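You operate a simulated robot arm through the tools that you are given. There is no shell and no other tool. Be economical: measure what you need, move in short steps, check, and stop when the job is done.

You run a simulated robot arm. Do the job below in one go: nothing can be reset, and whatever is moved stays where it is left.

Task
Stir the warm porridge smooth and pour milk to the bowl's blue line.
Fine: brown spoon, back on the blue mat after; milk from the cream jug, which goes back where it stood.

Only the result counts: the job must be done as asked and must still hold three seconds after the hand-in. Knocking over, shifting, dropping, spilling or breaking anything else fails it.

Robot
A 6-joint arm with a two-finger parallel gripper, fixed in place. Base frame: the origin is at the foot of the arm, x ahead of it, y to its left, z up; the work surface is at about z = 900. Units: mm, degrees, N and s.
With the tool pointing down near the work surface it reaches from about 240 to 640 mm from the base axis. Its first joint turns from -66.0 to 66.0 degrees. Payload 2.7 kg.
The tool frame sits at the grasp point between the pads (the TCP): z along the fingers, y along the line on which they close. The tips reach 23 mm beyond it. The gripper opens to 94 mm. The fingers are 38 mm wide and 10 mm thick; the gripper's body (54 by 96 mm) begins 39 mm behind the TCP.
Orientation is that of the tool frame in the base frame, as [roll, pitch, yaw] about the fixed x, y, z axes, in that order (R = Rz(yaw) Ry(pitch) Rx(roll)). With the fingers straight down and closing along the base's y, the tool's x points along the base's -x, its y along +y and its z along -z.

Tools
- The arm moves only by the tool play_rows. Its argument "increments" is one flat list of numbers, 7 for each row, row after row: the shift along the tool's x, y, z in units of 30 mm (1.0 is 30 mm), then the turn, a rotation vector about the tool's x, y, z in units of 5 degrees (1.0 is 5 degrees), then the gripper command, from -1 (shut) to 1 (fully open), values between in proportion. In form: [x, y, z, rx, ry, rz, gripper, x, y, z, rx, ry, rz, gripper, ...]. A call has 1 to 12 rows; each row shifts and turns the commanded pose from where the row before left it, along the tool's axes as they then stand. A call with a number of a shift or a turn outside -1 to 1 is refused whole. A row lasts 0.2 s, in which the tool goes at most 50 mm and 8.6 degrees; a call with a longer step from one row to the next is refused whole, and so is a gripper value outside its range. Where a pose cannot be reached the arm comes as near as it can. A force on the tool above 40 N (or 10 N above the force at the start of the call, whichever is more), or a blocked arm, ends the call early, and 0.2 s more pass. The fingers move at their own pace (about 45 mm/s each) and stop on an object; they squeeze with about 22 N. The grip force told is the motor's: it shows also when the fingers shut on nothing. Time passes only in rows, and 0.2 s behind the last, so rows that do not move let the fingers close. The reply holds the time, the measured pose of the TCP, the force on the tool along the base axes, the opening and the grip force, in the units named above and with some noise.
- Cameras (640 x 400 px; columns grow to the right, rows downward): "scene" is fixed at [59.7, -418.1, 1398.7]; the picture's right is [0.86, -0.52, 0.00], its down [-0.28, -0.47, -0.84] and it looks along [0.43, 0.72, -0.54] (base axes); focal length 283 px, centre (320, 200). "wrist" rides on the gripper at [-39, 0, -44] in the tool frame; the picture's right is [0.00, -1.00, 0.00], its down [0.97, 0.00, -0.24] and it looks along [0.24, 0.00, 0.97] (tool axes); focal length 218 px, centre (320, 200).
- get_image(camera): a new picture of that camera. No time passes.
- probe_pixels(camera, pixels): for up to 12 pixels [column, row] of the newest picture of that camera ("zoom" is the newest enlarged one), the place [x, y, z] in the base frame of the surface seen there, good to about 2 mm, but the place of the scene camera against the robot may be out by one fixed shift of up to 12 mm in any direction. No time passes.
- inspect(camera, box): a new picture of the part [left, top, right, bottom] of that camera's present view, enlarged. No time passes.
- finish_job(): hands the job in; it is judged then, once.

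Work in short steps. Measure before you move; look again where a grasp or a placing could have gone wrong, and mend it. You have 80 turns and 46 pictures in all, those below and enlarged ones among them. Open the gripper and draw the arm clear of the work before you hand the job in, unless the task says otherwise; then end with one line.

The tools are called after "Call:" by a JSON object that holds its "op" and its "data". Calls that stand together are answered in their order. play_rows: Moves the arm, as the interface text tells. Its arguments: {"type":"object","properties":{"increments":{"type":"array","items":{"type":"number"}}},"required":["increments"]} The other tools are called the same way: get_image (camera) takes a picture; probe_pixels (camera, pixels) gives the place of the surface under pixels of a picture; inspect (camera, box) takes an enlarged picture of a part of a camera's view; finish_job () hands the job in.

At the start:

```text
time_s: 0.0
tool_pos: [328.0, 45.4, 1262.1]
tcp_rot: [179.9, 0.1, -180.0]
wrist_force: [-0.3, 0.6, 0.5]
opening: 94.1
gripper_force: 0.1
```

scene: 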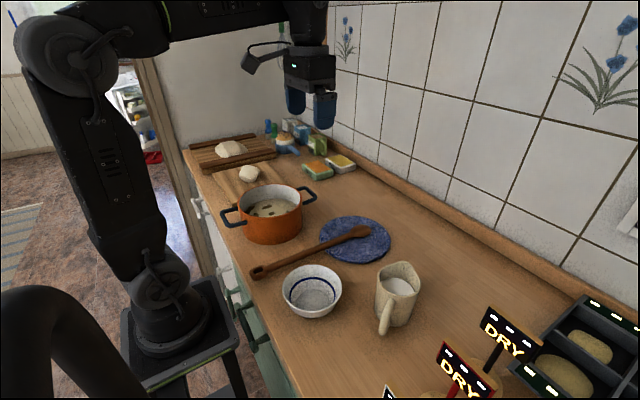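
wrist: 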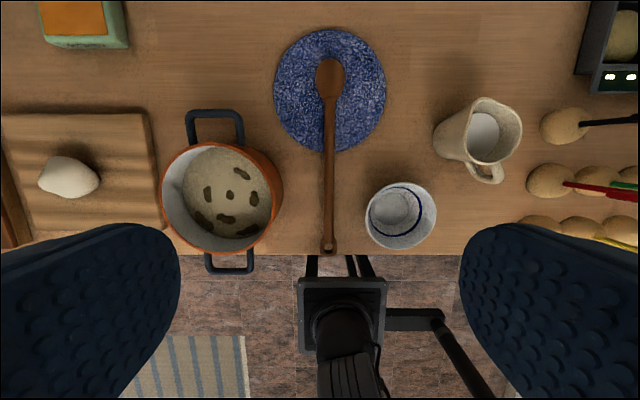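

The pot (270,213) holds lumpy porridge, the spoon lies at (310,250), the bowl at (312,290) and the jug at (397,292). I'll enlarge both views to see details.

Call:
{"op": "inspect", "data": {"camera": "scene", "box": [200, 160, 440, 340]}}

Call:
{"op": "inspect", "data": {"camera": "wrist", "box": [150, 20, 540, 264]}}

```text
2.22 times, centred on (320, 250) of scene
```

zoom: 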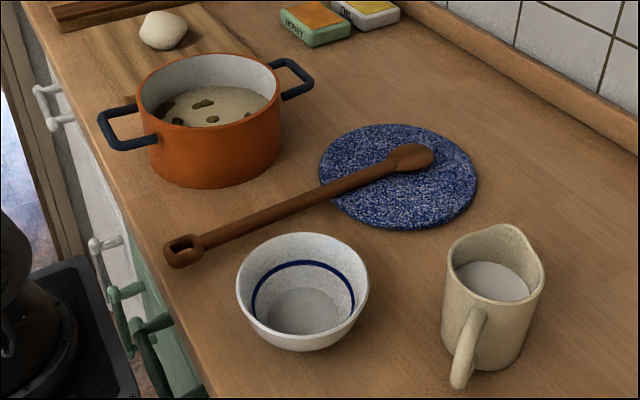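

```text
1.64 times, centred on (345, 142) of wrist
```

zoom: 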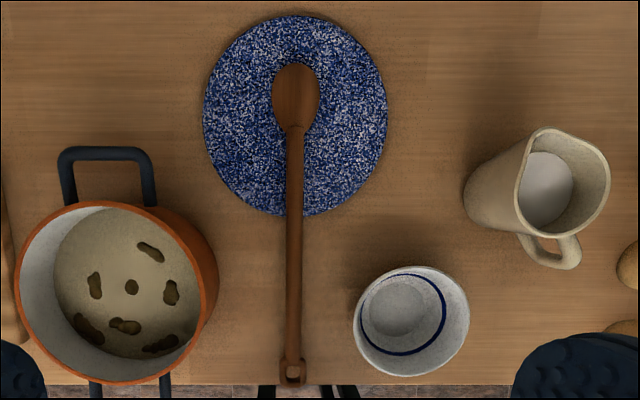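

Measuring spoon, pot, bowl and jug from the wrist zoom.

Call:
{"op": "probe_pixels", "data": {"camera": "zoom", "pixels": [[292, 372], [293, 320], [293, 250], [294, 180], [294, 135], [295, 95], [250, 140], [335, 140], [292, 20], [330, 240], [284, 250], [302, 250]]}}

Call:
{"op": "probe_pixels", "data": {"camera": "zoom", "pixels": [[19, 280], [213, 280], [118, 204], [100, 383], [130, 290], [70, 250], [185, 300], [105, 153], [60, 180], [152, 180], [110, 340], [140, 220]]}}

Call:
{"op": "probe_pixels", "data": {"camera": "zoom", "pixels": [[356, 320], [468, 320], [410, 268], [405, 376], [400, 310], [400, 353], [545, 130], [606, 185], [518, 210], [545, 190], [550, 262], [568, 242]]}}

```text
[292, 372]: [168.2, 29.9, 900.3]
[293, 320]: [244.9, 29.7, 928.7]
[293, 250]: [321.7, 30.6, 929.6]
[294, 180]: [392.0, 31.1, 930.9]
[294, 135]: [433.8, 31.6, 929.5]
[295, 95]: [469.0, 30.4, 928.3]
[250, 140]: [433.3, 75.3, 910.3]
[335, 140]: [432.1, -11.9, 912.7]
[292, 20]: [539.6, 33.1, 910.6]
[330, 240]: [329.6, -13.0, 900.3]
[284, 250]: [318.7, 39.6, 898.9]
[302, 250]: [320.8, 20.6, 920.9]
```

```text
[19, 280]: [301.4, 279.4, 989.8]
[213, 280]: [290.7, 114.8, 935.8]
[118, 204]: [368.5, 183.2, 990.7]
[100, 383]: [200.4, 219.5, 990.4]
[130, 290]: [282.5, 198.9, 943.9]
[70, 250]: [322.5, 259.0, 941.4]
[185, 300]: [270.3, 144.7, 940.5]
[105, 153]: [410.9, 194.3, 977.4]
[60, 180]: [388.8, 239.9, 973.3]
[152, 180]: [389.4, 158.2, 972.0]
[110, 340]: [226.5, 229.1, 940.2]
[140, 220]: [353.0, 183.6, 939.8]
```

```text
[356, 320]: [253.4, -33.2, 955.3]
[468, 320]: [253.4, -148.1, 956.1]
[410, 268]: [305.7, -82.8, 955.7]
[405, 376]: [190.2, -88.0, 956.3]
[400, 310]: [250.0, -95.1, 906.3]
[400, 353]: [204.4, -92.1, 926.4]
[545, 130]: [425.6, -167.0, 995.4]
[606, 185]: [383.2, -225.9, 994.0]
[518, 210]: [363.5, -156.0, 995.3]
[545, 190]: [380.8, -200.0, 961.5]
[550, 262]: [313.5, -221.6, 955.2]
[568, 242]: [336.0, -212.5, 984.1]
```

Handle top is at z≈929, y≈30.5, off the mat at x≈300; pot centre ≈(285,199) with porridge at z≈941 and rim 990. Before gripping I test in the air whether the wrist can reach the stirring orientation (yaw +130°, then tilt).

Call:
{"op": "play_rows", "data": {"increments": [0, 0, 0, 0, 0, -1, 0, 0, 0, 0, 0, 0, -1, 0, 0, 0, 0, 0, 0, -1, 0, 0, 0, 0, 0, 0, -1, 0, 0, 0, 0, 0, 0, -1, 0, 0, 0, 0, 0, 0, -1, 0, 0, 0, 0, 0, 0, -1, 0, 0, 0, 0, 0, 0, -1, 0, 0, 0, 0, 0, 0, -1, 0, 0, 0, 0, 0, 0, -1, 0, 0, 0, 0, 0, 0, -1, 0, 0, 0, 0, 0, 0, -1, 0]}}

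Call:
{"op": "play_rows", "data": {"increments": [0, 0, 0, 0, 0, -1, 0, 0, 0, 0, 0, 0, -1, 0, 0, 0, 0, 0, 0, -1, 0, 0, 0, 0, 0, 0, -1, 0, 0, 0, 0, 0, 0, -1, 0, 0, 0, 0, 0, 0, -1, 0, 0, 0, 0, 0, 0, -1, 0, 0, 0, 0, 0, 0, -1, 0, 0, 0, 0, 0, 0, -1, 0, 0, 0, 0, 0, 0, -1, 0, 0, 0, 0, 0, 0, -1, 0, 0, 0, 0, 0, 0, -1, 0]}}

```text
time_s: 2.6
tool_pos: [326.5, 45.3, 1261.3]
tcp_rot: [-179.9, 0.2, -119.9]
wrist_force: [0.1, 0.7, -0.4]
opening: 46.8
gripper_force: 0.1
```

```text
time_s: 5.2
tool_pos: [325.9, 45.7, 1262.4]
tcp_rot: [-179.7, 0.0, -59.9]
wrist_force: [-0.1, -0.1, 0.6]
opening: 46.9
gripper_force: 0.0
```

Yaw is fine at -60. Now moving over the pot and tilting about tool y to test.

Call:
{"op": "play_rows", "data": {"increments": [-0.404, -0.31, 0.92, 0, 0, 0, 0, -0.404, -0.31, 0.92, 0, 0, 0, 0, -0.404, -0.31, 0.92, 0, 0, 0, 0, -0.404, -0.31, 0.92, 0, 0, 0, 0, -0.404, -0.31, 0.92, 0, 0, 0, 0, -0.404, -0.31, 0.92, 0, 0, 0, 0, 0, 0, 0, 0, 1, 0, 0, 0, 0, 0, 0, 1, 0, 0, 0, 0, 0, 0, 1, 0, 0, 0, 0, 0, 0, 1, 0, 0, 0, 0, 0, 0, 1, 0, 0, 0, 0, 0, 0, 1, 0, 0]}}

Call:
{"op": "play_rows", "data": {"increments": [0, 0, 0, 0, 1, 0, 0, 0, 0, 0, 0, 1, 0, 0, 0, 0, 0, 0, 1, 0, 0, 0, 0, 0, 0, 1, 0, 0]}}

Call:
{"op": "get_image", "data": {"camera": "scene"}}

```text
time_s: 7.8
tool_pos: [339.8, 136.7, 1097.0]
tcp_rot: [-179.9, -30.1, -60.2]
wrist_force: [-0.5, 1.5, -0.3]
opening: 47.0
gripper_force: 0.0
```

```text
time_s: 8.8
tool_pos: [339.6, 136.9, 1097.0]
tcp_rot: [-179.7, -50.1, -60.2]
wrist_force: [-0.3, -0.3, 0.1]
opening: 46.6
gripper_force: 0.0
```

```text
41 pictures are left
```

scene: 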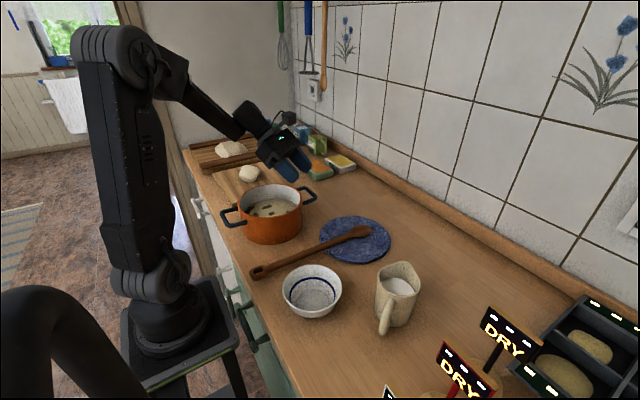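

Pose is reachable at 50° tilt. Undo tilt and yaw to come back for grasping the spoon.

Call:
{"op": "play_rows", "data": {"increments": [0, 0, 0, 0, -1, 0, 0, 0, 0, 0, 0, -1, 0, 0, 0, 0, 0, 0, -1, 0, 0, 0, 0, 0, 0, -1, 0, 0, 0, 0, 0, 0, -1, 0, 0, 0, 0, 0, 0, -1, 0, 0, 0, 0, 0, 0, -1, 0, 0, 0, 0, 0, 0, -1, 0, 0, 0, 0, 0, 0, -1, 0, 0, 0, 0, 0, 0, -1, 0, 0]}}

Call:
{"op": "play_rows", "data": {"increments": [0, 0, 0, 0, 0, 1, 0, 0, 0, 0, 0, 0, 1, 0, 0, 0, 0, 0, 0, 1, 0, 0, 0, 0, 0, 0, 1, 0, 0, 0, 0, 0, 0, 1, 0, 0, 0, 0, 0, 0, 1, 0, 0, 0, 0, 0, 0, 1, 0, 0, 0, 0, 0, 0, 1, 0, 0, 0, 0, 0, 0, 1, 0, 0, 0, 0, 0, 0, 1, 0, 0, 0, 0, 0, 0, 1, 0, 0, 0, 0, 0, 0, 1, 0]}}

Call:
{"op": "play_rows", "data": {"increments": [0, 0, 0, 0, 0, 1, 0, 0, 0, 0, 0, 0, 1, 0, 0, 0, 0, 0, 0, 1, 0, 0, 0, 0, 0, 0, 1, 0, 0, 0, 0, 0, 0, 1, 0, 0, 0, 0, 0, 0, 1, 0, 0, 0, 0, 0, 0, 1, 0, 0, 0, 0, 0, 0, 1, 0, 0, 0, 0, 0, 0, 1, 0, 0, 0, 0, 0, 0, 1, 0, 0, 0, 0, 0, 0, 1, 0, 0, 0, 0, 0, 0, 1, 0]}}

```text
time_s: 11.0
tool_pos: [339.2, 136.4, 1097.0]
tcp_rot: [-179.9, 0.1, -60.0]
wrist_force: [0.5, 0.0, 0.8]
opening: 47.2
gripper_force: 0.1
```

```text
time_s: 13.6
tool_pos: [338.9, 136.9, 1096.5]
tcp_rot: [-179.9, 0.2, -120.1]
wrist_force: [0.2, 0.3, 0.0]
opening: 47.1
gripper_force: 0.0
```

```text
time_s: 16.2
tool_pos: [338.9, 137.4, 1096.9]
tcp_rot: [179.9, 0.0, 179.9]
wrist_force: [0.0, 0.1, -1.0]
opening: 47.1
gripper_force: 0.0
```

Now to above the spoon handle at (295,30,1000), then tilt 25° forward and take a wrist picture.

Call:
{"op": "play_rows", "data": {"increments": [0.293, -0.713, 0.647, 0, 0, 0, 0, 0.293, -0.713, 0.647, 0, 0, 0, 0, 0.293, -0.713, 0.647, 0, 0, 0, 0, 0.293, -0.713, 0.647, 0, 0, 0, 0, 0.293, -0.713, 0.647, 0, 0, 0, 0, 0, 0, 0, 0, -1, 0, 0, 0, 0, 0, 0, -1, 0, 0, 0, 0, 0, 0, -1, 0, 0, 0, 0, 0, 0, -1, 0, 0, 0, 0, 0, 0, -1, 0, 0]}}

Call:
{"op": "get_image", "data": {"camera": "wrist"}}

Call:
{"op": "probe_pixels", "data": {"camera": "wrist", "pixels": [[320, 150], [320, 200], [320, 250], [320, 290], [320, 60], [300, 250], [340, 250]]}}

```text
time_s: 18.4
tool_pos: [305.1, 29.8, 1006.4]
tcp_rot: [179.8, 25.0, 180.0]
wrist_force: [-0.6, 0.0, 0.3]
opening: 47.1
gripper_force: 0.0
out of reach, approached as far as the arm can: row 10
```

```text
40 pictures are left
```

wrist: 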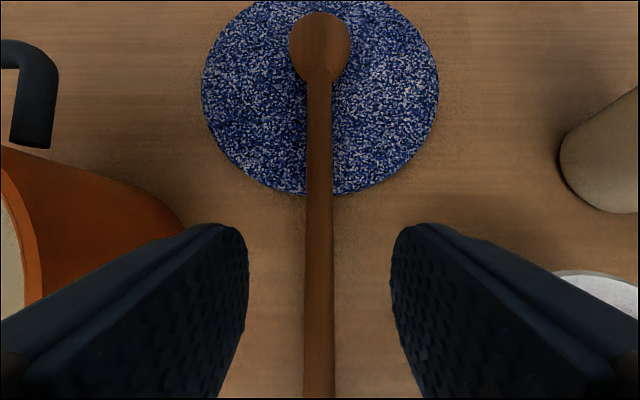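

```text
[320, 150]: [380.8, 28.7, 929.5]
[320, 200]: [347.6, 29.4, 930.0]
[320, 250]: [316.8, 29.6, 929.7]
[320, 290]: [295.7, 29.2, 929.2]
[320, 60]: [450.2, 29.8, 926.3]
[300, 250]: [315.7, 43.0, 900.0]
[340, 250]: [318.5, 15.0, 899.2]
```

The arm is near its inner limit here, so I ease the tilt to 20° and shift outward to x≈320, descending partway first.

Call:
{"op": "play_rows", "data": {"increments": [0, 0, 0, 0, 1, 0, 0, 0.1, 0, 0.5, 0, 0, 0, 0, 0.1, 0, 0.5, 0, 0, 0, 0, 0, 0, 0, 0, 0, 0, 0]}}

```text
time_s: 19.4
tool_pos: [310.2, 29.8, 975.5]
tcp_rot: [179.9, 20.1, 179.9]
wrist_force: [-0.7, -0.1, 0.1]
opening: 47.3
gripper_force: 0.2
```

Tracking is good. Descend to z≈932 (finger corners ≈904) and close.

Call:
{"op": "play_rows", "data": {"increments": [0.09, -0.01, 0.738, 0, 0, 0, 0, 0.09, 0, 0.738, 0, 0, 0, 0, 0, 0, 0, 0, 0, 0, -1, 0, 0, 0, 0, 0, 0, -1, 0, 0, 0, 0, 0, 0, -1, 0, 0, 0, 0, 0, 0, -1, 0, 0, 0, 0, 0, 0, -1]}}

```text
time_s: 21.0
tool_pos: [322.5, 27.9, 934.0]
tcp_rot: [179.9, 19.8, 179.9]
wrist_force: [-0.4, 0.9, -0.9]
opening: 17.2
gripper_force: 22.0
out of reach, approached as far as the arm can: row 2
```

Gripped at 17 mm. Lift straight up and check.

Call:
{"op": "play_rows", "data": {"increments": [-0.342, 0, -0.94, 0, 0, 0, -1, -0.342, 0, -0.94, 0, 0, 0, -1, -0.342, 0, -0.94, 0, 0, 0, -1, -0.342, 0, -0.94, 0, 0, 0, -1, -0.342, 0, -0.94, 0, 0, 0, -1, -0.342, 0, -0.94, 0, 0, 0, -1, -0.342, 0, -0.94, 0, 0, 0, -1, -0.342, 0, -0.94, 0, 0, 0, -1]}}

Call:
{"op": "get_image", "data": {"camera": "scene"}}

```text
time_s: 22.8
tool_pos: [323.3, 30.8, 1173.4]
tcp_rot: [179.9, 20.1, 179.9]
wrist_force: [0.4, 0.3, -0.7]
opening: 17.2
gripper_force: 21.7
```

```text
39 pictures are left
```

scene: 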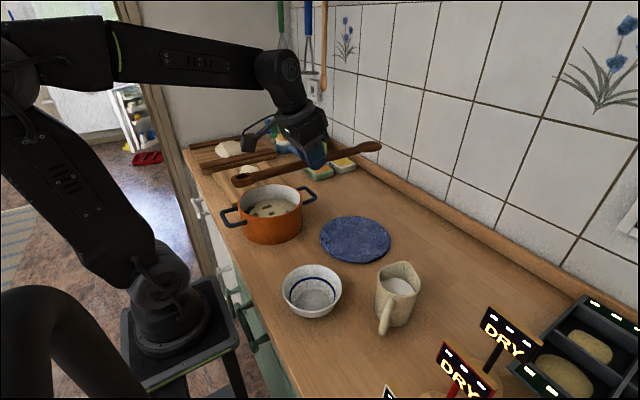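

Spoon held horizontally. Untilt 20°, then yaw toward the stirring orientation.

Call:
{"op": "play_rows", "data": {"increments": [0, 0, 0, 0, 1, 0, -1, 0, 0, 0, 0, 1, 0, -1, 0, 0, 0, 0, 1, 0, -1, 0, 0, 0, 0, 1, 0, -1, 0, 0, 0, 0, 0, -1, -1, 0, 0, 0, 0, 0, -1, -1, 0, 0, 0, 0, 0, -1, -1, 0, 0, 0, 0, 0, -1, -1, 0, 0, 0, 0, 0, -1, -1, 0, 0, 0, 0, 0, -1, -1, 0, 0, 0, 0, 0, -1, -1, 0, 0, 0, 0, 0, -1, -1]}}

Call:
{"op": "play_rows", "data": {"increments": [0, 0, 0, 0, 0, -1, -1, 0, 0, 0, 0, 0, -1, -1, 0, 0, 0, 0, 0, -1, -1, 0, 0, 0, 0, 0, -1, -1, 0, 0, 0, 0, 0, -1, -1, 0, 0, 0, 0, 0, -1, -1, 0, 0, 0, 0, 0, -1, -1, 0, 0, 0, 0, 0, -1, -1, 0, 0, 0, 0, 0, -1, -1, 0, 0, 0, 0, 0, -1, -1, 0, 0, 0, 0, 0, -1, -1, 0, 0, 0, 0, 0, -1, -1]}}

Call:
{"op": "play_rows", "data": {"increments": [0, 0, 0, 0, 0, -1, -1, 0, 0, 0, 0, 0, -1, -1, 0, 0, 0, 0, 0, -1, -1, 0, 0, 0, 0, 0, -1, -1, 0, 0, 0, 0, 0, -1, -1, 0, 0, 0, 0, 0, -1, -1]}}

```text
time_s: 25.4
tool_pos: [321.5, 28.4, 1173.5]
tcp_rot: [-179.9, 0.3, -139.9]
wrist_force: [-0.1, 0.4, -0.3]
opening: 16.9
gripper_force: 21.6
```

```text
time_s: 28.0
tool_pos: [321.3, 29.2, 1175.1]
tcp_rot: [-179.7, 0.1, -79.9]
wrist_force: [-0.1, -0.5, -1.3]
opening: 17.0
gripper_force: 22.1
```

```text
time_s: 29.4
tool_pos: [322.9, 28.0, 1175.5]
tcp_rot: [-179.8, 0.1, -50.0]
wrist_force: [1.1, 0.5, -1.2]
opening: 17.1
gripper_force: 21.6
```

Move above the pot at z≈1200 and tilt by 50° so the spoon becomes steep, still above the rim.

Call:
{"op": "play_rows", "data": {"increments": [-0.713, -0.54, -0.18, 0, 0, 0, -1, -0.713, -0.54, -0.18, 0, 0, 0, -1, -0.713, -0.54, -0.18, 0, 0, 0, -1, -0.713, -0.54, -0.18, 0, 0, 0, -1, -0.713, -0.54, -0.18, 0, 0, 0, -1, 0, 0, 0, 0, 1, 0, -1, 0, 0, 0, 0, 1, 0, -1, 0, 0, 0, 0, 1, 0, -1, 0, 0, 0, 0, 1, 0, -1, 0, 0, 0, 0, 1, 0, -1, 0, 0, 0, 0, 1, 0, -1, 0, 0, 0, 0, 1, 0, -1]}}

Call:
{"op": "play_rows", "data": {"increments": [0, 0, 0, 0, 1, 0, -1, 0, 0, 0, 0, 1, 0, -1, 0, 0, 0, 0, 1, 0, -1, 0, 0, 0, 0, 0, 0, -1]}}

Call:
{"op": "get_image", "data": {"camera": "scene"}}

Call:
{"op": "get_image", "data": {"camera": "wrist"}}

```text
time_s: 32.0
tool_pos: [315.3, 162.8, 1202.4]
tcp_rot: [-179.8, -35.1, -50.2]
wrist_force: [-0.9, -1.0, -0.1]
opening: 16.7
gripper_force: 21.3
```

```text
time_s: 33.0
tool_pos: [315.0, 162.0, 1201.8]
tcp_rot: [-179.8, -50.1, -50.3]
wrist_force: [-0.2, 0.1, -0.6]
opening: 16.8
gripper_force: 22.3
```

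```text
38 pictures are left
```

scene: 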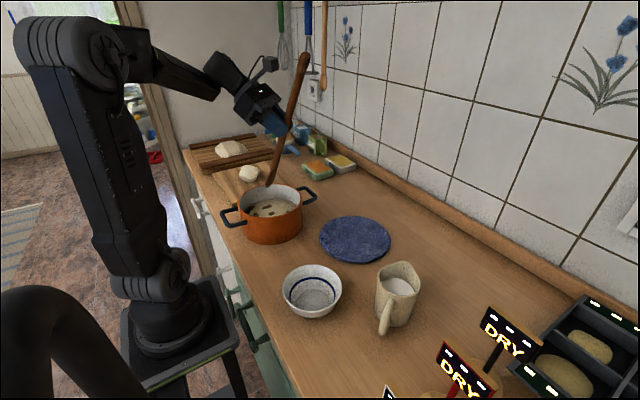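

```text
37 pictures are left
```

wrist: 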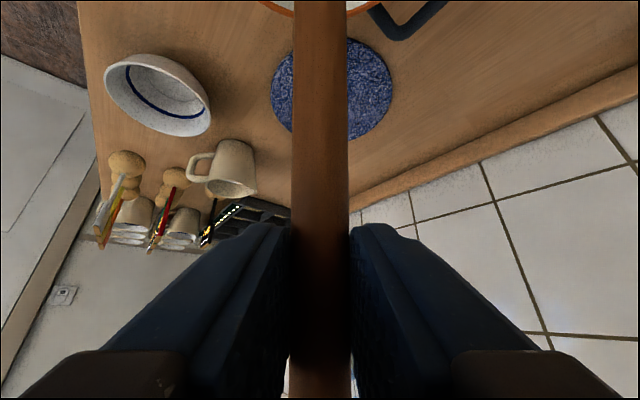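

Check where the spoon head is with a zoom and probe.

Call:
{"op": "inspect", "data": {"camera": "scene", "box": [210, 130, 338, 250]}}

Call:
{"op": "probe_pixels", "data": {"camera": "scene", "pixels": [[271, 180], [274, 165], [283, 133], [301, 58], [240, 205], [298, 195], [272, 215], [266, 187]]}}

```text
3.33 times, centred on (274, 190) of scene
```

zoom: 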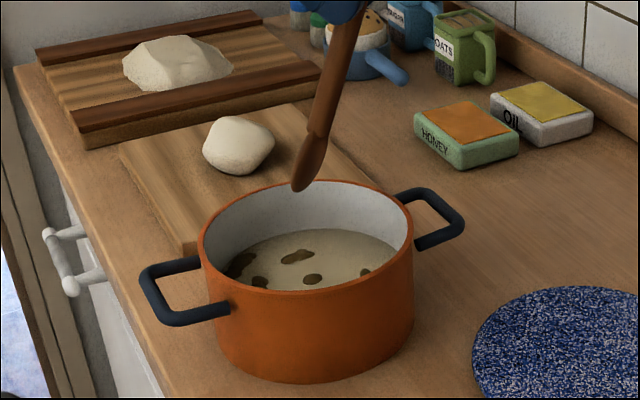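

```text
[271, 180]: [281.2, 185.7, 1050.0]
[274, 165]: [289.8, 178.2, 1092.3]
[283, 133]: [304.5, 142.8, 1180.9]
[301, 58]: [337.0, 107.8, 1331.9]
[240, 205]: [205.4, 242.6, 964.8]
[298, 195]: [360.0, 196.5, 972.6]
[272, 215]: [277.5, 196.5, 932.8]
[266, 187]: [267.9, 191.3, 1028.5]
```

Probe pot rim in the same zoom to get the tip relative to the pot in the same camera frame.

Call:
{"op": "probe_pixels", "data": {"camera": "zoom", "pixels": [[201, 238], [411, 222], [320, 183], [300, 293], [230, 200], [385, 195], [240, 279], [380, 278], [302, 188], [297, 185], [313, 280], [320, 125]]}}

```text
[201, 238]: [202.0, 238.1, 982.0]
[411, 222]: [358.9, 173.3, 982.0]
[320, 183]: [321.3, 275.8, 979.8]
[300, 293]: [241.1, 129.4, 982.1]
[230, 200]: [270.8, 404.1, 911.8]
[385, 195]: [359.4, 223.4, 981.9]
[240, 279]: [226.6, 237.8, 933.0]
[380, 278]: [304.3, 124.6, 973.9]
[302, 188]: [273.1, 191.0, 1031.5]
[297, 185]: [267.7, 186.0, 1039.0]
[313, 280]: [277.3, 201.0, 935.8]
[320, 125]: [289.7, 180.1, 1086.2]
```

Tip is at about (277,189,1035); pot centre ≈(284,196). Shift ~10 mm and lower the head into the porridge, watching force.

Call:
{"op": "play_rows", "data": {"increments": [0, -0.33, 0, 0, 0, 0, -1, -0.721, 0, 0.605, 0, 0, 0, -1, -0.721, 0, 0.605, 0, 0, 0, -1, -0.721, 0, 0.605, 0, 0, 0, -1, -0.65, 0, 0.545, 0, 0, 0, -1]}}

Call:
{"op": "inspect", "data": {"camera": "scene", "box": [210, 130, 338, 250]}}

```text
time_s: 34.2
tool_pos: [321.9, 167.8, 1091.9]
tcp_rot: [-179.7, -50.1, -50.3]
wrist_force: [0.7, -0.7, -1.2]
opening: 17.0
gripper_force: 21.5
```

```text
3.33 times, centred on (274, 190) of scene
```

zoom: 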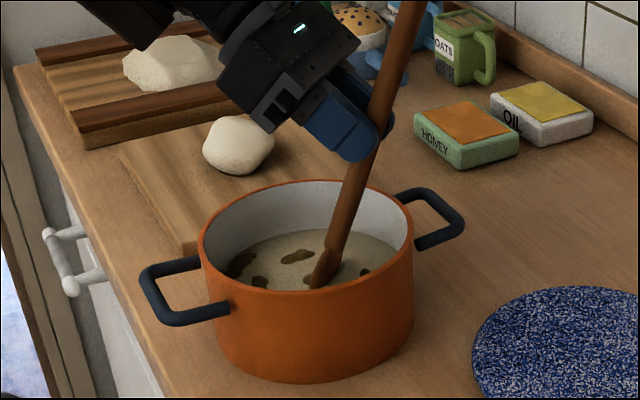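

Head is ~16 mm into the porridge at about the centre. Lower 6 mm more, move 28 mm out, then run a slow circle.

Call:
{"op": "play_rows", "data": {"increments": [-0.153, 0, 0.129, 0, 0, 0, -1, 0.3, 0, 0.357, 0, 0, 0, -1, 0.3, 0, 0.357, 0, 0, 0, -1]}}

Call:
{"op": "play_rows", "data": {"increments": [-0.08, 0.467, -0.096, 0, 0, 0, -1, -0.22, 0.342, -0.262, 0, 0, 0, -1, -0.3, 0.125, -0.357, 0, 0, 0, -1, -0.3, -0.125, -0.357, 0, 0, 0, -1, -0.22, -0.342, -0.262, 0, 0, 0, -1, -0.08, -0.467, -0.096, 0, 0, 0, -1, 0.08, -0.467, 0.096, 0, 0, 0, -1, 0.22, -0.342, 0.262, 0, 0, 0, -1, 0.3, -0.125, 0.357, 0, 0, 0, -1, 0.3, 0.125, 0.357, 0, 0, 0, -1, 0.22, 0.342, 0.262, 0, 0, 0, -1, 0.08, 0.467, 0.096, 0, 0, 0, -1]}}

Call:
{"op": "inspect", "data": {"camera": "scene", "box": [210, 130, 338, 250]}}

```text
time_s: 35.0
tool_pos: [341.1, 148.7, 1085.0]
tcp_rot: [-179.7, -50.0, -50.2]
wrist_force: [0.5, 0.1, -1.2]
opening: 17.1
gripper_force: 21.6
```

```text
time_s: 37.6
tool_pos: [342.3, 146.2, 1087.1]
tcp_rot: [-179.7, -49.9, -50.1]
wrist_force: [0.1, -0.3, -0.3]
opening: 17.2
gripper_force: 21.7
```

```text
3.33 times, centred on (274, 190) of scene
```

zoom: 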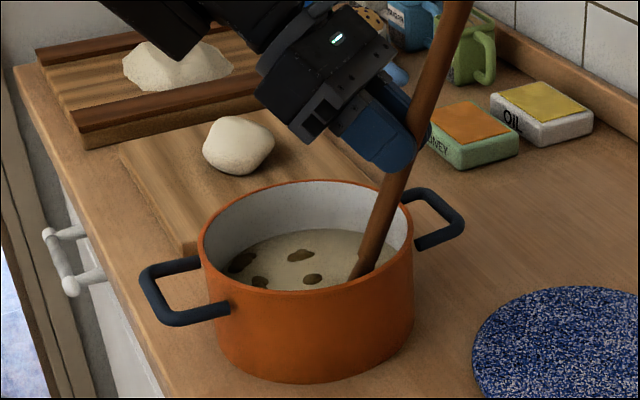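

No visible change yet; no contact forces. Lower ~5 mm and do more turns, then look again.

Call:
{"op": "play_rows", "data": {"increments": [-0.207, 0.467, 0.011, 0, 0, 0, -1, -0.22, 0.342, -0.262, 0, 0, 0, -1, -0.3, 0.125, -0.357, 0, 0, 0, -1, -0.3, -0.125, -0.357, 0, 0, 0, -1, -0.22, -0.342, -0.262, 0, 0, 0, -1, -0.08, -0.467, -0.096, 0, 0, 0, -1, 0.08, -0.467, 0.096, 0, 0, 0, -1, 0.22, -0.342, 0.262, 0, 0, 0, -1, 0.3, -0.125, 0.357, 0, 0, 0, -1, 0.3, 0.125, 0.357, 0, 0, 0, -1, 0.22, 0.342, 0.262, 0, 0, 0, -1, 0.08, 0.467, 0.096, 0, 0, 0, -1]}}

Call:
{"op": "play_rows", "data": {"increments": [-0.08, 0.467, -0.096, 0, 0, 0, -1, -0.22, 0.342, -0.262, 0, 0, 0, -1, -0.3, 0.125, -0.357, 0, 0, 0, -1, -0.3, -0.125, -0.357, 0, 0, 0, -1, -0.22, -0.342, -0.262, 0, 0, 0, -1, -0.08, -0.467, -0.096, 0, 0, 0, -1, 0.08, -0.467, 0.096, 0, 0, 0, -1, 0.22, -0.342, 0.262, 0, 0, 0, -1, 0.3, -0.125, 0.357, 0, 0, 0, -1, 0.3, 0.125, 0.357, 0, 0, 0, -1, 0.22, 0.342, 0.262, 0, 0, 0, -1, 0.08, 0.467, 0.096, 0, 0, 0, -1]}}

Call:
{"op": "inspect", "data": {"camera": "scene", "box": [210, 130, 338, 250]}}

```text
time_s: 40.2
tool_pos: [341.9, 145.8, 1080.2]
tcp_rot: [-179.7, -49.9, -50.3]
wrist_force: [0.5, 0.7, 0.3]
opening: 16.9
gripper_force: 21.7
```

```text
time_s: 42.8
tool_pos: [341.9, 147.8, 1080.1]
tcp_rot: [-179.8, -50.0, -50.1]
wrist_force: [-0.7, -0.1, 0.4]
opening: 17.0
gripper_force: 21.7
```

```text
3.33 times, centred on (274, 190) of scene
```

zoom: 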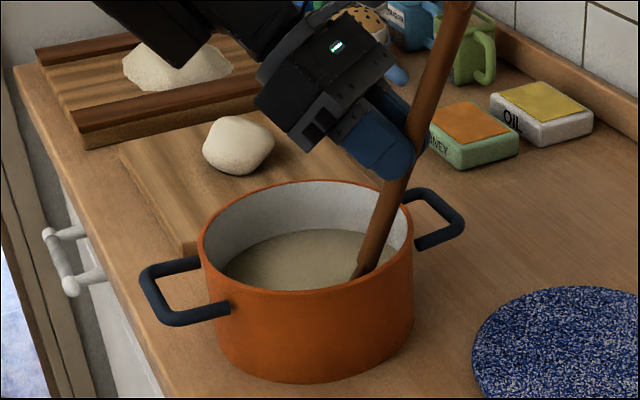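

The visible lumps are gone. One more turn for certainty, then return to centre and lift out.

Call:
{"op": "play_rows", "data": {"increments": [-0.08, 0.467, -0.096, 0, 0, 0, -1, -0.22, 0.342, -0.262, 0, 0, 0, -1, -0.3, 0.125, -0.357, 0, 0, 0, -1, -0.3, -0.125, -0.357, 0, 0, 0, -1, -0.22, -0.342, -0.262, 0, 0, 0, -1, -0.08, -0.467, -0.096, 0, 0, 0, -1, 0.08, -0.467, 0.096, 0, 0, 0, -1, 0.22, -0.342, 0.262, 0, 0, 0, -1, 0.3, -0.125, 0.357, 0, 0, 0, -1, 0.3, 0.125, 0.357, 0, 0, 0, -1, 0.22, 0.342, 0.262, 0, 0, 0, -1, 0.08, 0.467, 0.096, 0, 0, 0, -1]}}

Call:
{"op": "play_rows", "data": {"increments": [-0.3, 0, -0.357, 0, 0, 0, -1, -0.3, 0, -0.357, 0, 0, 0, -1, 0.383, 0, -0.322, 0, 0, 0, -1, 0.383, 0, -0.322, 0, 0, 0, -1, 0.721, 0, -0.605, 0, 0, 0, -1, 0.721, 0, -0.605, 0, 0, 0, -1, 0.721, 0, -0.605, 0, 0, 0, -1, 0.5, 0, -0.42, 0, 0, 0, -1, 0, 0, 0, 0, 0, 0, -1, 0, 0, 0, 0, 0, 0, -1, 0, 0, 0, 0, 0, 0, -1]}}

Call:
{"op": "inspect", "data": {"camera": "scene", "box": [200, 90, 360, 250]}}

```text
time_s: 45.4
tool_pos: [340.7, 146.9, 1079.8]
tcp_rot: [-179.7, -50.0, -50.3]
wrist_force: [0.0, -0.2, -1.2]
opening: 17.1
gripper_force: 21.8
```

```text
time_s: 47.8
tool_pos: [323.2, 168.5, 1216.0]
tcp_rot: [-179.8, -50.0, -50.3]
wrist_force: [0.0, -0.6, 0.5]
opening: 16.8
gripper_force: 21.8
```

```text
2.50 times, centred on (280, 170) of scene
```

zoom: 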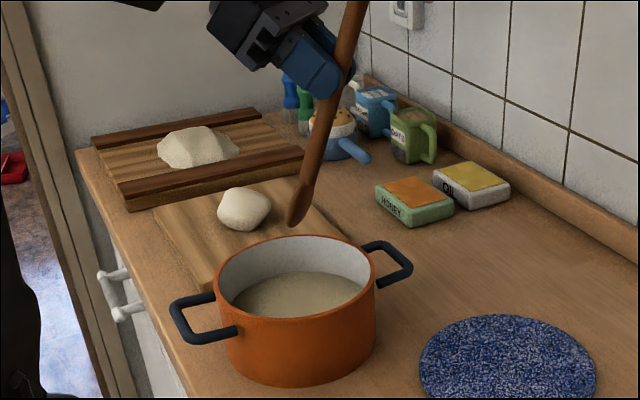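

Spoon is out. Reverse the motion: untilt, then yaw back.

Call:
{"op": "play_rows", "data": {"increments": [0, 0, 0, 0, -1, 0, -1, 0, 0, 0, 0, -1, 0, -1, 0, 0, 0, 0, -1, 0, -1, 0, 0, 0, 0, -1, 0, -1, 0, 0, 0, 0, -1, 0, -1, 0, 0, 0, 0, -1, 0, -1, 0, 0, 0, 0, -1, 0, -1, 0, 0, 0, 0, -1, 0, -1, 0, 0, 0, 0, -1, 0, -1, 0, 0, 0, 0, -1, 0, -1]}}

Call:
{"op": "play_rows", "data": {"increments": [0.713, 0.54, 0, 0, 0, 0, -1, 0.713, 0.54, 0, 0, 0, 0, -1, 0.713, 0.54, 0, 0, 0, 0, -1, 0.713, 0.54, 0, 0, 0, 0, -1, 0.713, 0.54, 0, 0, 0, 0, -1, 0, 0, 0, 0, 0, 1, -1, 0, 0, 0, 0, 0, 1, -1, 0, 0, 0, 0, 0, 1, -1, 0, 0, 0, 0, 0, 1, -1, 0, 0, 0, 0, 0, 1, -1, 0, 0, 0, 0, 0, 1, -1, 0, 0, 0, 0, 0, 1, -1]}}

Call:
{"op": "play_rows", "data": {"increments": [0, 0, 0, 0, 0, 1, -1, 0, 0, 0, 0, 0, 1, -1, 0, 0, 0, 0, 0, 1, -1, 0, 0, 0, 0, 0, 1, -1, 0, 0, 0, 0, 0, 1, -1, 0, 0, 0, 0, 0, 1, -1, 0, 0, 0, 0, 0, 1, -1, 0, 0, 0, 0, 0, 1, -1, 0, 0, 0, 0, 0, 1, -1, 0, 0, 0, 0, 0, 1, -1, 0, 0, 0, 0, 0, 1, -1, 0, 0, 0, 0, 0, 1, -1]}}

Call:
{"op": "play_rows", "data": {"increments": [0, 0, 0, 0, 0, 1, -1, 0, 0, 0, 0, 0, 1, -1, 0, 0, 0, 0, 0, 1, -1, 0, 0, 0, 0, 0, 1, -1, 0, 0, 0, 0, 0, 1, -1, 0, 0, 0, 0, 0, 1, -1, 0, 0, 0, 0, 0, 1, -1, 0, 0, 0, 0, -1, 0, -1, 0, 0, 0, 0, -1, 0, -1, 0, 0, 0, 0, -1, 0, -1, 0, 0, 0, 0, -1, 0, -1]}}

Call:
{"op": "get_image", "data": {"camera": "scene"}}

Call:
{"op": "get_image", "data": {"camera": "wrist"}}

```text
time_s: 50.0
tool_pos: [322.5, 169.5, 1214.4]
tcp_rot: [-179.8, 0.1, -50.0]
wrist_force: [0.3, -0.4, 0.1]
opening: 16.7
gripper_force: 22.0
```

```text
time_s: 52.6
tool_pos: [331.4, 34.6, 1214.2]
tcp_rot: [-179.7, 0.1, -85.1]
wrist_force: [-0.2, 0.0, 0.2]
opening: 17.3
gripper_force: 22.0
```

```text
time_s: 55.2
tool_pos: [329.4, 35.7, 1213.9]
tcp_rot: [-180.0, 0.1, -145.1]
wrist_force: [0.0, 0.1, -0.1]
opening: 17.1
gripper_force: 22.3
```

```text
time_s: 57.6
tool_pos: [330.1, 34.9, 1214.7]
tcp_rot: [179.9, 20.2, 179.9]
wrist_force: [0.0, 0.3, -0.9]
opening: 16.8
gripper_force: 21.9
```

```text
31 pictures are left
```

scene: 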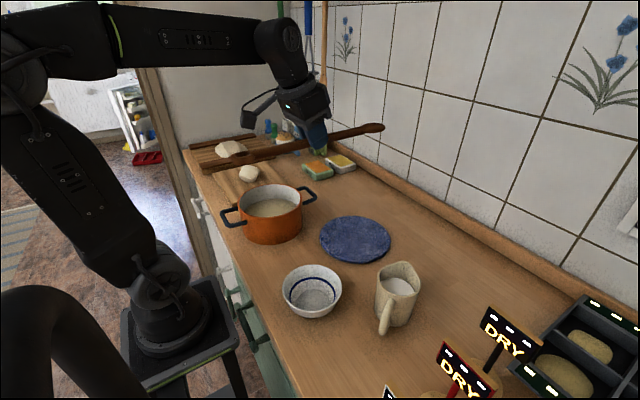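

```text
30 pictures are left
```

wrist: 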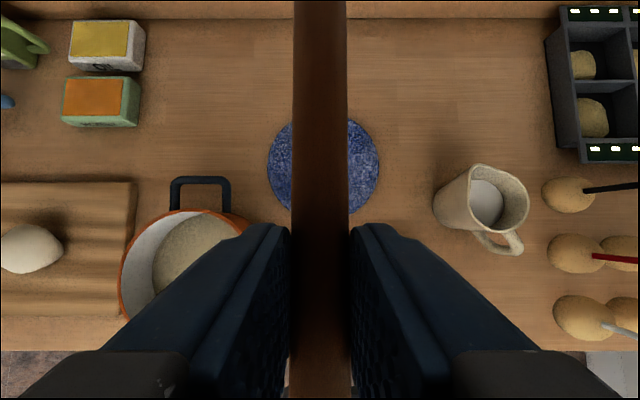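

Porridge smooth. Check that the spoon is still level before lowering.

Call:
{"op": "probe_pixels", "data": {"camera": "wrist", "pixels": [[320, 20], [320, 100], [320, 200], [320, 300], [320, 5]]}}

Call:
{"op": "probe_pixels", "data": {"camera": "scene", "pixels": [[372, 128], [340, 136], [285, 148], [230, 160]]}}

```text
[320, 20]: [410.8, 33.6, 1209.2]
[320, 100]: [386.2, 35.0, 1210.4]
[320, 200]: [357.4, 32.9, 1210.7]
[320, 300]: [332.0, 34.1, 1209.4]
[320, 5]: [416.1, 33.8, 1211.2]
```

```text
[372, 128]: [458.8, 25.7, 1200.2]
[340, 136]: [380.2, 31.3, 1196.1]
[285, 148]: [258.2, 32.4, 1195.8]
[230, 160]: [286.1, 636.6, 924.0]
```

Level, same grip offset as at pickup (top 4.5 mm below TCP). Lower to ~z 945 and re-read.

Call:
{"op": "play_rows", "data": {"increments": [0.44, -0.17, 0.9, 0, 0, 0, -1, 0.342, 0, 0.94, 0, 0, 0, -1, 0.342, 0, 0.94, 0, 0, 0, -1, 0.342, 0, 0.94, 0, 0, 0, -1, 0.342, 0, 0.94, 0, 0, 0, -1, 0.342, 0, 0.94, 0, 0, 0, -1, 0.342, 0, 0.94, 0, 0, 0, -1, 0.342, 0, 0.94, 0, 0, 0, -1, 0.342, 0, 0.94, 0, 0, 0, -1]}}

```text
time_s: 59.6
tool_pos: [328.6, 30.5, 944.6]
tcp_rot: [179.9, 20.3, 179.9]
wrist_force: [-0.2, 0.2, -1.8]
opening: 16.7
gripper_force: 22.3
```

Lower the last 10 mm and release.

Call:
{"op": "play_rows", "data": {"increments": [0.057, 0, 0.157, 0, 0, 0, -1, 0.057, 0, 0.157, 0, 0, 0, -1, 0, 0, 0, 0, 0, 0, -1]}}

Call:
{"op": "play_rows", "data": {"increments": [0, 0, 0, 0, 0, 0, -0.4, 0, 0, 0, 0, 0, 0, 0, 0, 0, 0, 0, 0, 0, 0, 0, 0, 0, 0, 0, 0, 0, -0.342, 0, -0.94, 0, 0, 0, 0, -0.342, 0, -0.94, 0, 0, 0, 0, -0.342, 0, -0.94, 0, 0, 0, 0, -0.342, 0, -0.94, 0, 0, 0, 0, -0.342, 0, -0.94, 0, 0, 0, 0]}}

Call:
{"op": "get_image", "data": {"camera": "wrist"}}

Call:
{"op": "get_image", "data": {"camera": "scene"}}

```text
time_s: 60.4
tool_pos: [326.8, 30.9, 935.2]
tcp_rot: [179.9, 20.1, 179.9]
wrist_force: [0.5, -0.5, 0.1]
opening: 17.1
gripper_force: 21.4
```

```text
time_s: 62.4
tool_pos: [326.7, 29.2, 1083.8]
tcp_rot: [179.9, 20.2, 179.9]
wrist_force: [-0.2, 0.5, 0.2]
opening: 46.9
gripper_force: 0.1
```

```text
29 pictures are left
```

wrist: 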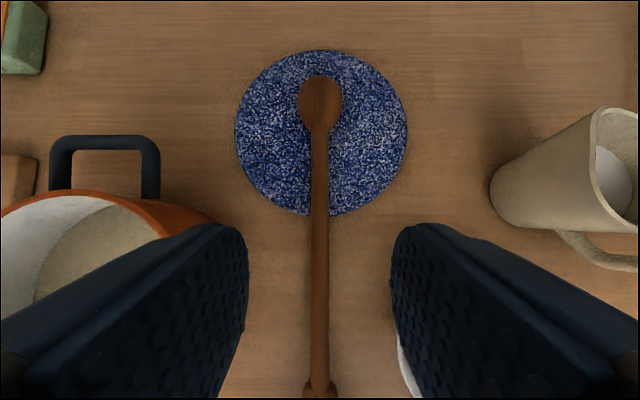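

```text
28 pictures are left
```

scene: 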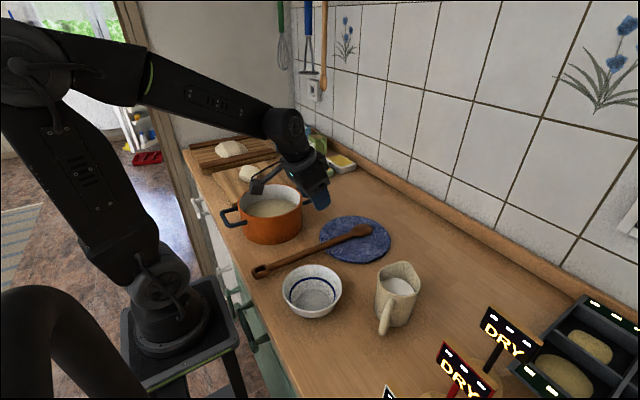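

Spoon is back. Untilt and go above the jug for a close look.

Call:
{"op": "play_rows", "data": {"increments": [0, 0, 0, 0, 1, 0, 1, 0, 0, 0, 0, 1, 0, 1, 0, 0, 0, 0, 1, 0, 1, 0, 0, 0, 0, 1, 0, 1, -0.22, -0.9125, -0.275, 0, 0, 0, 1, -0.22, -0.9125, -0.275, 0, 0, 0, 1, -0.22, -0.9125, -0.275, 0, 0, 0, 1, -0.22, -0.9125, -0.275, 0, 0, 0, 1, -0.22, -0.9125, -0.275, 0, 0, 0, 1, -0.22, -0.9125, -0.275, 0, 0, 0, 1, -0.22, -0.9125, -0.275, 0, 0, 0, 1, -0.22, -0.9125, -0.275, 0, 0, 0, 1]}}

Call:
{"op": "inspect", "data": {"camera": "wrist", "box": [220, 100, 420, 225]}}

Call:
{"op": "inspect", "data": {"camera": "scene", "box": [350, 240, 446, 350]}}

```text
time_s: 65.0
tool_pos: [378.1, -189.8, 1149.5]
tcp_rot: [179.9, 0.1, -180.0]
wrist_force: [0.4, 0.0, 0.2]
opening: 93.9
gripper_force: 0.0
```

```text
3.20 times, centred on (320, 162) of wrist
```

zoom: 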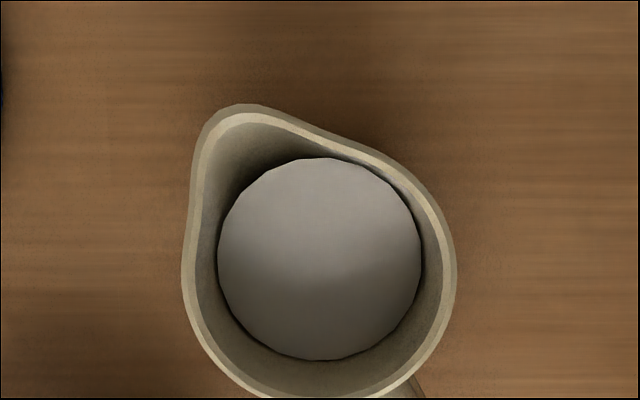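

```text
3.64 times, centred on (398, 295) of scene
```

zoom: 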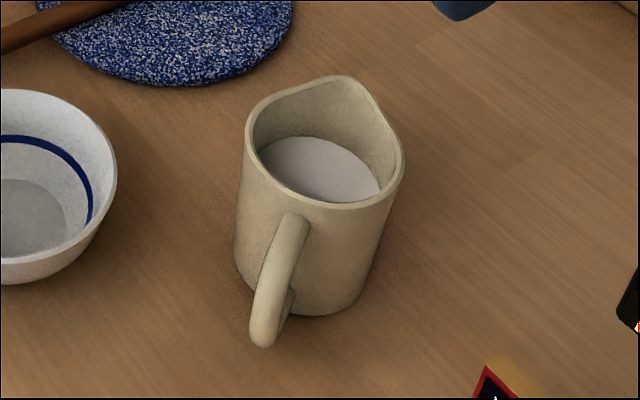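

Probe the jug rim, spout, handle and milk level via the wrist camera.

Call:
{"op": "get_image", "data": {"camera": "wrist"}}

Call:
{"op": "probe_pixels", "data": {"camera": "wrist", "pixels": [[295, 134], [278, 184], [361, 184], [285, 206], [352, 157], [320, 180], [325, 222], [305, 220], [345, 218], [358, 200], [282, 150], [318, 136]]}}

```text
25 pictures are left
```

wrist: 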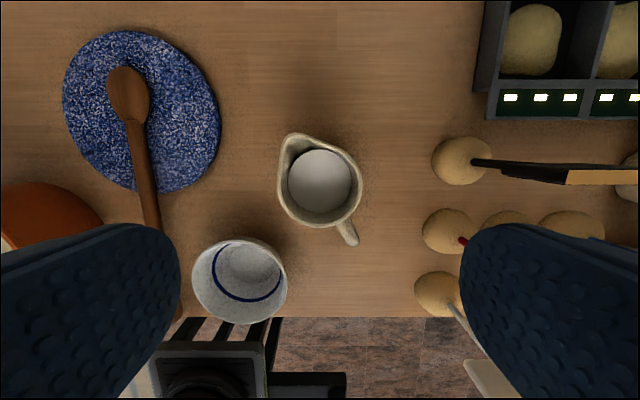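

```text
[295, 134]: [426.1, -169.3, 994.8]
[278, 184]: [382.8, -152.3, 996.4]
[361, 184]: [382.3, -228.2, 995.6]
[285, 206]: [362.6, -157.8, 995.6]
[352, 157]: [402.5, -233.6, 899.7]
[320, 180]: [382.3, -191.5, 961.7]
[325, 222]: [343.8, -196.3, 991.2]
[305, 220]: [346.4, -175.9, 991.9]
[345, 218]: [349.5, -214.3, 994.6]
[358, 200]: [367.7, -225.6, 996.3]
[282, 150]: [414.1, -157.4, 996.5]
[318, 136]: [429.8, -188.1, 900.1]
```

Jug centre (382,-190), radius 38, spout az≈26°, handle opposite, milk 33 mm below the rim. I rotate so the tool x points along the spout (camera on the handle side), in +rz direction.

Call:
{"op": "play_rows", "data": {"increments": [0, 0, 0, 0, 0, 1, 1, 0, 0, 0, 0, 0, 1, 1, 0, 0, 0, 0, 0, 1, 1, 0, 0, 0, 0, 0, 1, 1, 0, 0, 0, 0, 0, 1, 1, 0, 0, 0, 0, 0, 1, 1, 0, 0, 0, 0, 0, 1, 1, 0, 0, 0, 0, 0, 1, 1]}}

```text
time_s: 66.8
tool_pos: [379.3, -190.5, 1149.1]
tcp_rot: [179.8, 0.0, 139.7]
wrist_force: [-0.1, 0.0, 0.1]
opening: 94.0
gripper_force: 0.2
```

No limit at az 140°, which is the pouring heading. Test the pour pose in the air: move toward the bowl side at z≈1060 and tilt.

Call:
{"op": "play_rows", "data": {"increments": [0.687, -0.053, 0.593, 0, 0, 0, 1, 0.687, -0.053, 0.593, 0, 0, 0, 1, 0.687, -0.053, 0.593, 0, 0, 0, 1, 0.687, -0.053, 0.593, 0, 0, 0, 1, 0.687, -0.053, 0.593, 0, 0, 0, 1, 0, 0, 0, 0, -1, 0, 1, 0, 0, 0, 0, -1, 0, 1, 0, 0, 0, 0, -1, 0, 1, 0, 0, 0, 0, -1, 0, 1, 0, 0, 0, 0, -1, 0, 1, 0, 0, 0, 0, -1, 0, 1, 0, 0, 0, 0, -1, 0, 1]}}

Call:
{"op": "play_rows", "data": {"increments": [0, 0, 0, 0, -1, 0, 1, 0, 0, 0, 0, -1, 0, 1, 0, 0, 0, 0, -1, 0, 1, 0, 0, 0, 0, -1, 0, 1, 0, 0, 0, 0, -1, 0, 1, 0, 0, 0, 0, -1, 0, 1, 0, 0, 0, 0, -1, 0, 1, 0, 0, 0, 0, -1, 0, 1]}}

```text
time_s: 69.4
tool_pos: [296.8, -129.0, 1061.6]
tcp_rot: [179.7, 35.1, 139.8]
wrist_force: [0.7, 0.9, -0.2]
opening: 93.9
gripper_force: 0.0
```

```text
time_s: 71.2
tool_pos: [367.1, -154.6, 1105.1]
tcp_rot: [179.2, 75.1, 139.3]
wrist_force: [-0.2, 0.0, 0.1]
opening: 94.1
gripper_force: 0.2
out of reach, approached as far as the arm can: row 1, 2, 3, 4, 5, 6, 7, 8
```

With heading az 140 the wrist comes too close to the base. I'll pour more tangentially (heading az≈65°): untilt, rotate on, and test again.

Call:
{"op": "play_rows", "data": {"increments": [0, 0, 0, 0, 1, 0, 1, 0, 0, 0, 0, 1, 0, 1, 0, 0, 0, 0, 1, 0, 1, 0, 0, 0, 0, 1, 0, 1, 0, 0, 0, 0, 1, 0, 1, 0, 0, 0, 0, 1, 0, 1, 0, 0, 0, 0, 1, 0, 1, 0, 0, 0, 0, 1, 0, 1, 0, 0, 0, 0, 1, 0, 1, 0, 0, 0, 0, 1, 0, 1, 0, 0, 0, 0, 1, 0, 1, 0, 0, 0, 0, 1, 0, 1]}}

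Call:
{"op": "play_rows", "data": {"increments": [0, 0, 0, 0, 1, 0, 1, 0, 0, 0, 0, 1, 0, 1, 0, 0, 0, 0, 1, 0, 1, 0, 0, 0, 0, 0, 1, 1, 0, 0, 0, 0, 0, 1, 1, 0, 0, 0, 0, 0, 1, 1, 0, 0, 0, 0, 0, 1, 1, 0, 0, 0, 0, 0, 1, 1, 0, 0, 0, 0, 0, 1, 1, 0, 0, 0, 0, 0, 1, 1, 0, 0, 0, 0, 0, 1, 1, 0, 0, 0, 0, 0, 1, 1]}}

Call:
{"op": "play_rows", "data": {"increments": [0, 0, 0, 0, 0, 1, 1, 0, 0, 0, 0, 0, 1, 1, 0, 0, 0, 0, 0, 1, 1, 0, 0, 0, 0, 0, 1, 1, 0, 0, 0, 0, 0, 1, 1, 0, 0, 0, 0, 0, 1, 1]}}

```text
time_s: 73.8
tool_pos: [365.3, -154.5, 1105.9]
tcp_rot: [179.8, 14.9, 139.9]
wrist_force: [-0.3, -0.6, 0.2]
opening: 93.9
gripper_force: 0.1
```

```text
time_s: 76.4
tool_pos: [366.8, -153.4, 1106.1]
tcp_rot: [179.7, 0.0, 94.9]
wrist_force: [1.0, 0.1, 0.3]
opening: 94.0
gripper_force: 0.0
```

```text
time_s: 77.8
tool_pos: [366.6, -153.5, 1104.6]
tcp_rot: [179.9, 0.0, 64.8]
wrist_force: [0.6, -0.4, 0.1]
opening: 94.1
gripper_force: 0.0
```

Move to the candidate pour position (230,-129,1045) and tilt, as a test.

Call:
{"op": "play_rows", "data": {"increments": [-0.241, -0.895, 0.4, 0, 0, 0, 1, -0.241, -0.895, 0.4, 0, 0, 0, 1, -0.241, -0.895, 0.4, 0, 0, 0, 1, -0.241, -0.895, 0.4, 0, 0, 0, 1, -0.241, -0.895, 0.4, 0, 0, 0, 1, 0, 0, 0, 0, -1, 0, 1, 0, 0, 0, 0, -1, 0, 1, 0, 0, 0, 0, -1, 0, 1, 0, 0, 0, 0, -1, 0, 1, 0, 0, 0, 0, -1, 0, 1, 0, 0, 0, 0, -1, 0, 1, 0, 0, 0, 0, -1, 0, 1]}}

Call:
{"op": "play_rows", "data": {"increments": [0, 0, 0, 0, -1, 0, 1, 0, 0, 0, 0, -1, 0, 1, 0, 0, 0, 0, -1, 0, 1, 0, 0, 0, 0, -1, 0, 1, 0, 0, 0, 0, -1, 0, 1, 0, 0, 0, 0, -1, 0, 1, 0, 0, 0, 0, -1, 0, 1, 0, 0, 0, 0, -1, 0, 1]}}

Call:
{"op": "get_image", "data": {"camera": "scene"}}

```text
time_s: 80.4
tool_pos: [229.4, -128.8, 1045.1]
tcp_rot: [179.9, 35.0, 64.8]
wrist_force: [0.4, 0.3, 0.5]
opening: 94.2
gripper_force: 0.0
```

```text
time_s: 82.2
tool_pos: [229.3, -129.1, 1044.3]
tcp_rot: [179.4, 74.9, 64.3]
wrist_force: [0.7, 3.5, 5.1]
opening: 93.8
gripper_force: 0.1
```

```text
24 pictures are left
```

scene: 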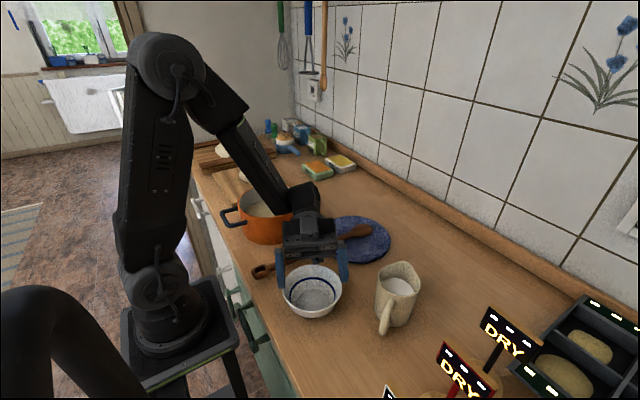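

Reachable at 75°, but the force reads 5 N. I hold still one row to see whether that is contact or a transient.

Call:
{"op": "play_rows", "data": {"increments": [0, 0, 0, 0, 0, 0, 1]}}

Call:
{"op": "inspect", "data": {"camera": "scene", "box": [210, 160, 400, 330]}}

```text
time_s: 82.6
tool_pos: [229.2, -128.2, 1045.2]
tcp_rot: [179.5, 74.9, 64.4]
wrist_force: [1.8, 1.5, 5.7]
opening: 94.4
gripper_force: 0.1
```

```text
2.35 times, centred on (305, 245) of scene
```

zoom: 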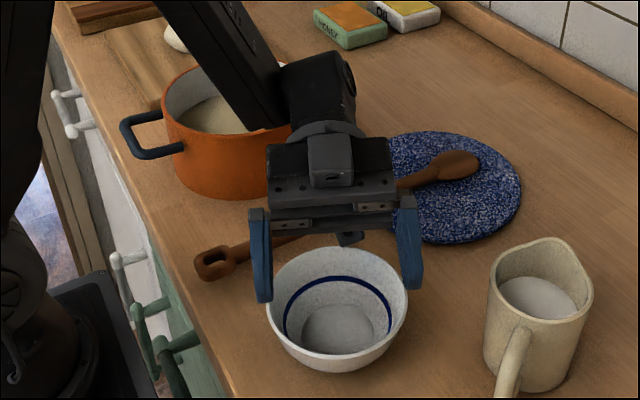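

Force persists ~5 N. Probe the forearm/wrist near the pot rim and other possible contact spots.

Call:
{"op": "probe_pixels", "data": {"camera": "zoom", "pixels": [[272, 122], [240, 110], [285, 135], [300, 130], [262, 135], [205, 75], [350, 238], [330, 165], [350, 90], [280, 170], [166, 110], [290, 140]]}}

```text
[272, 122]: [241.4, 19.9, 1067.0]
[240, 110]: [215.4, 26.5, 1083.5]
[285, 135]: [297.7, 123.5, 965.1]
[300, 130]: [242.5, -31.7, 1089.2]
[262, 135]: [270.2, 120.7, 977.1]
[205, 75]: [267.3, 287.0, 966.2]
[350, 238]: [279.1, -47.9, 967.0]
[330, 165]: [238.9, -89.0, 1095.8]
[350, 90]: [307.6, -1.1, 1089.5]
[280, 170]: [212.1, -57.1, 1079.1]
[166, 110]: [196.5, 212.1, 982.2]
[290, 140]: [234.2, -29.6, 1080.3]
```

Forearm is clear of the pot (y≈20). Something small hangs at (350,238) zoom, ≈(282,-56,975), near the bowl. Look closer.

Call:
{"op": "inspect", "data": {"camera": "scene", "box": [270, 200, 366, 320]}}

```text
3.33 times, centred on (318, 260) of scene
```

zoom: 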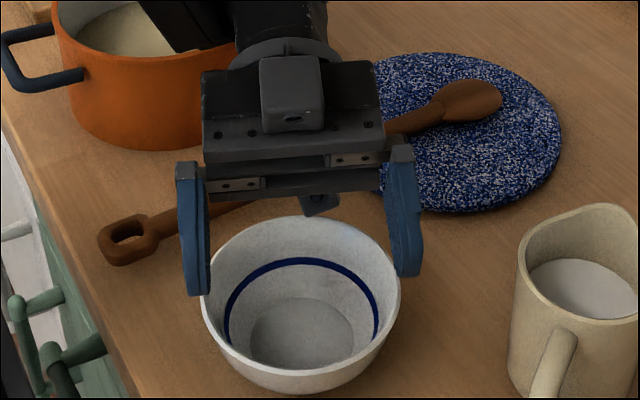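

Probe the hanging part and adjacent bowl rim.

Call:
{"op": "probe_pixels", "data": {"camera": "zoom", "pixels": [[320, 212], [312, 205], [330, 205], [318, 198], [320, 221], [300, 217], [345, 223], [201, 290], [399, 300], [290, 389]]}}

```text
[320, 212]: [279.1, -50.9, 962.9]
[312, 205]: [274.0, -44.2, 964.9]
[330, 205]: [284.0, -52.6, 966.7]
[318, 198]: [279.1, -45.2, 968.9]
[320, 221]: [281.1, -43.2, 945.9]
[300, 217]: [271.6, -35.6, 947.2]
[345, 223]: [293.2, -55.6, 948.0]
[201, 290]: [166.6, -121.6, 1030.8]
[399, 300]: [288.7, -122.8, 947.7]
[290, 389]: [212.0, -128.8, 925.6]
```

The hanging part seems ~12 mm above the bowl rim. I raise 30 mm to see whether the force vanishes.

Call:
{"op": "play_rows", "data": {"increments": [-0.483, 0, -0.13, 0, 0, 0, 1, -0.483, 0, -0.13, 0, 0, 0, 1, 0, 0, 0, 0, 0, 0, 1]}}

```text
time_s: 83.4
tool_pos: [228.9, -129.4, 1074.0]
tcp_rot: [179.7, 75.0, 64.7]
wrist_force: [0.2, 0.2, 0.5]
opening: 93.8
gripper_force: 0.1
```

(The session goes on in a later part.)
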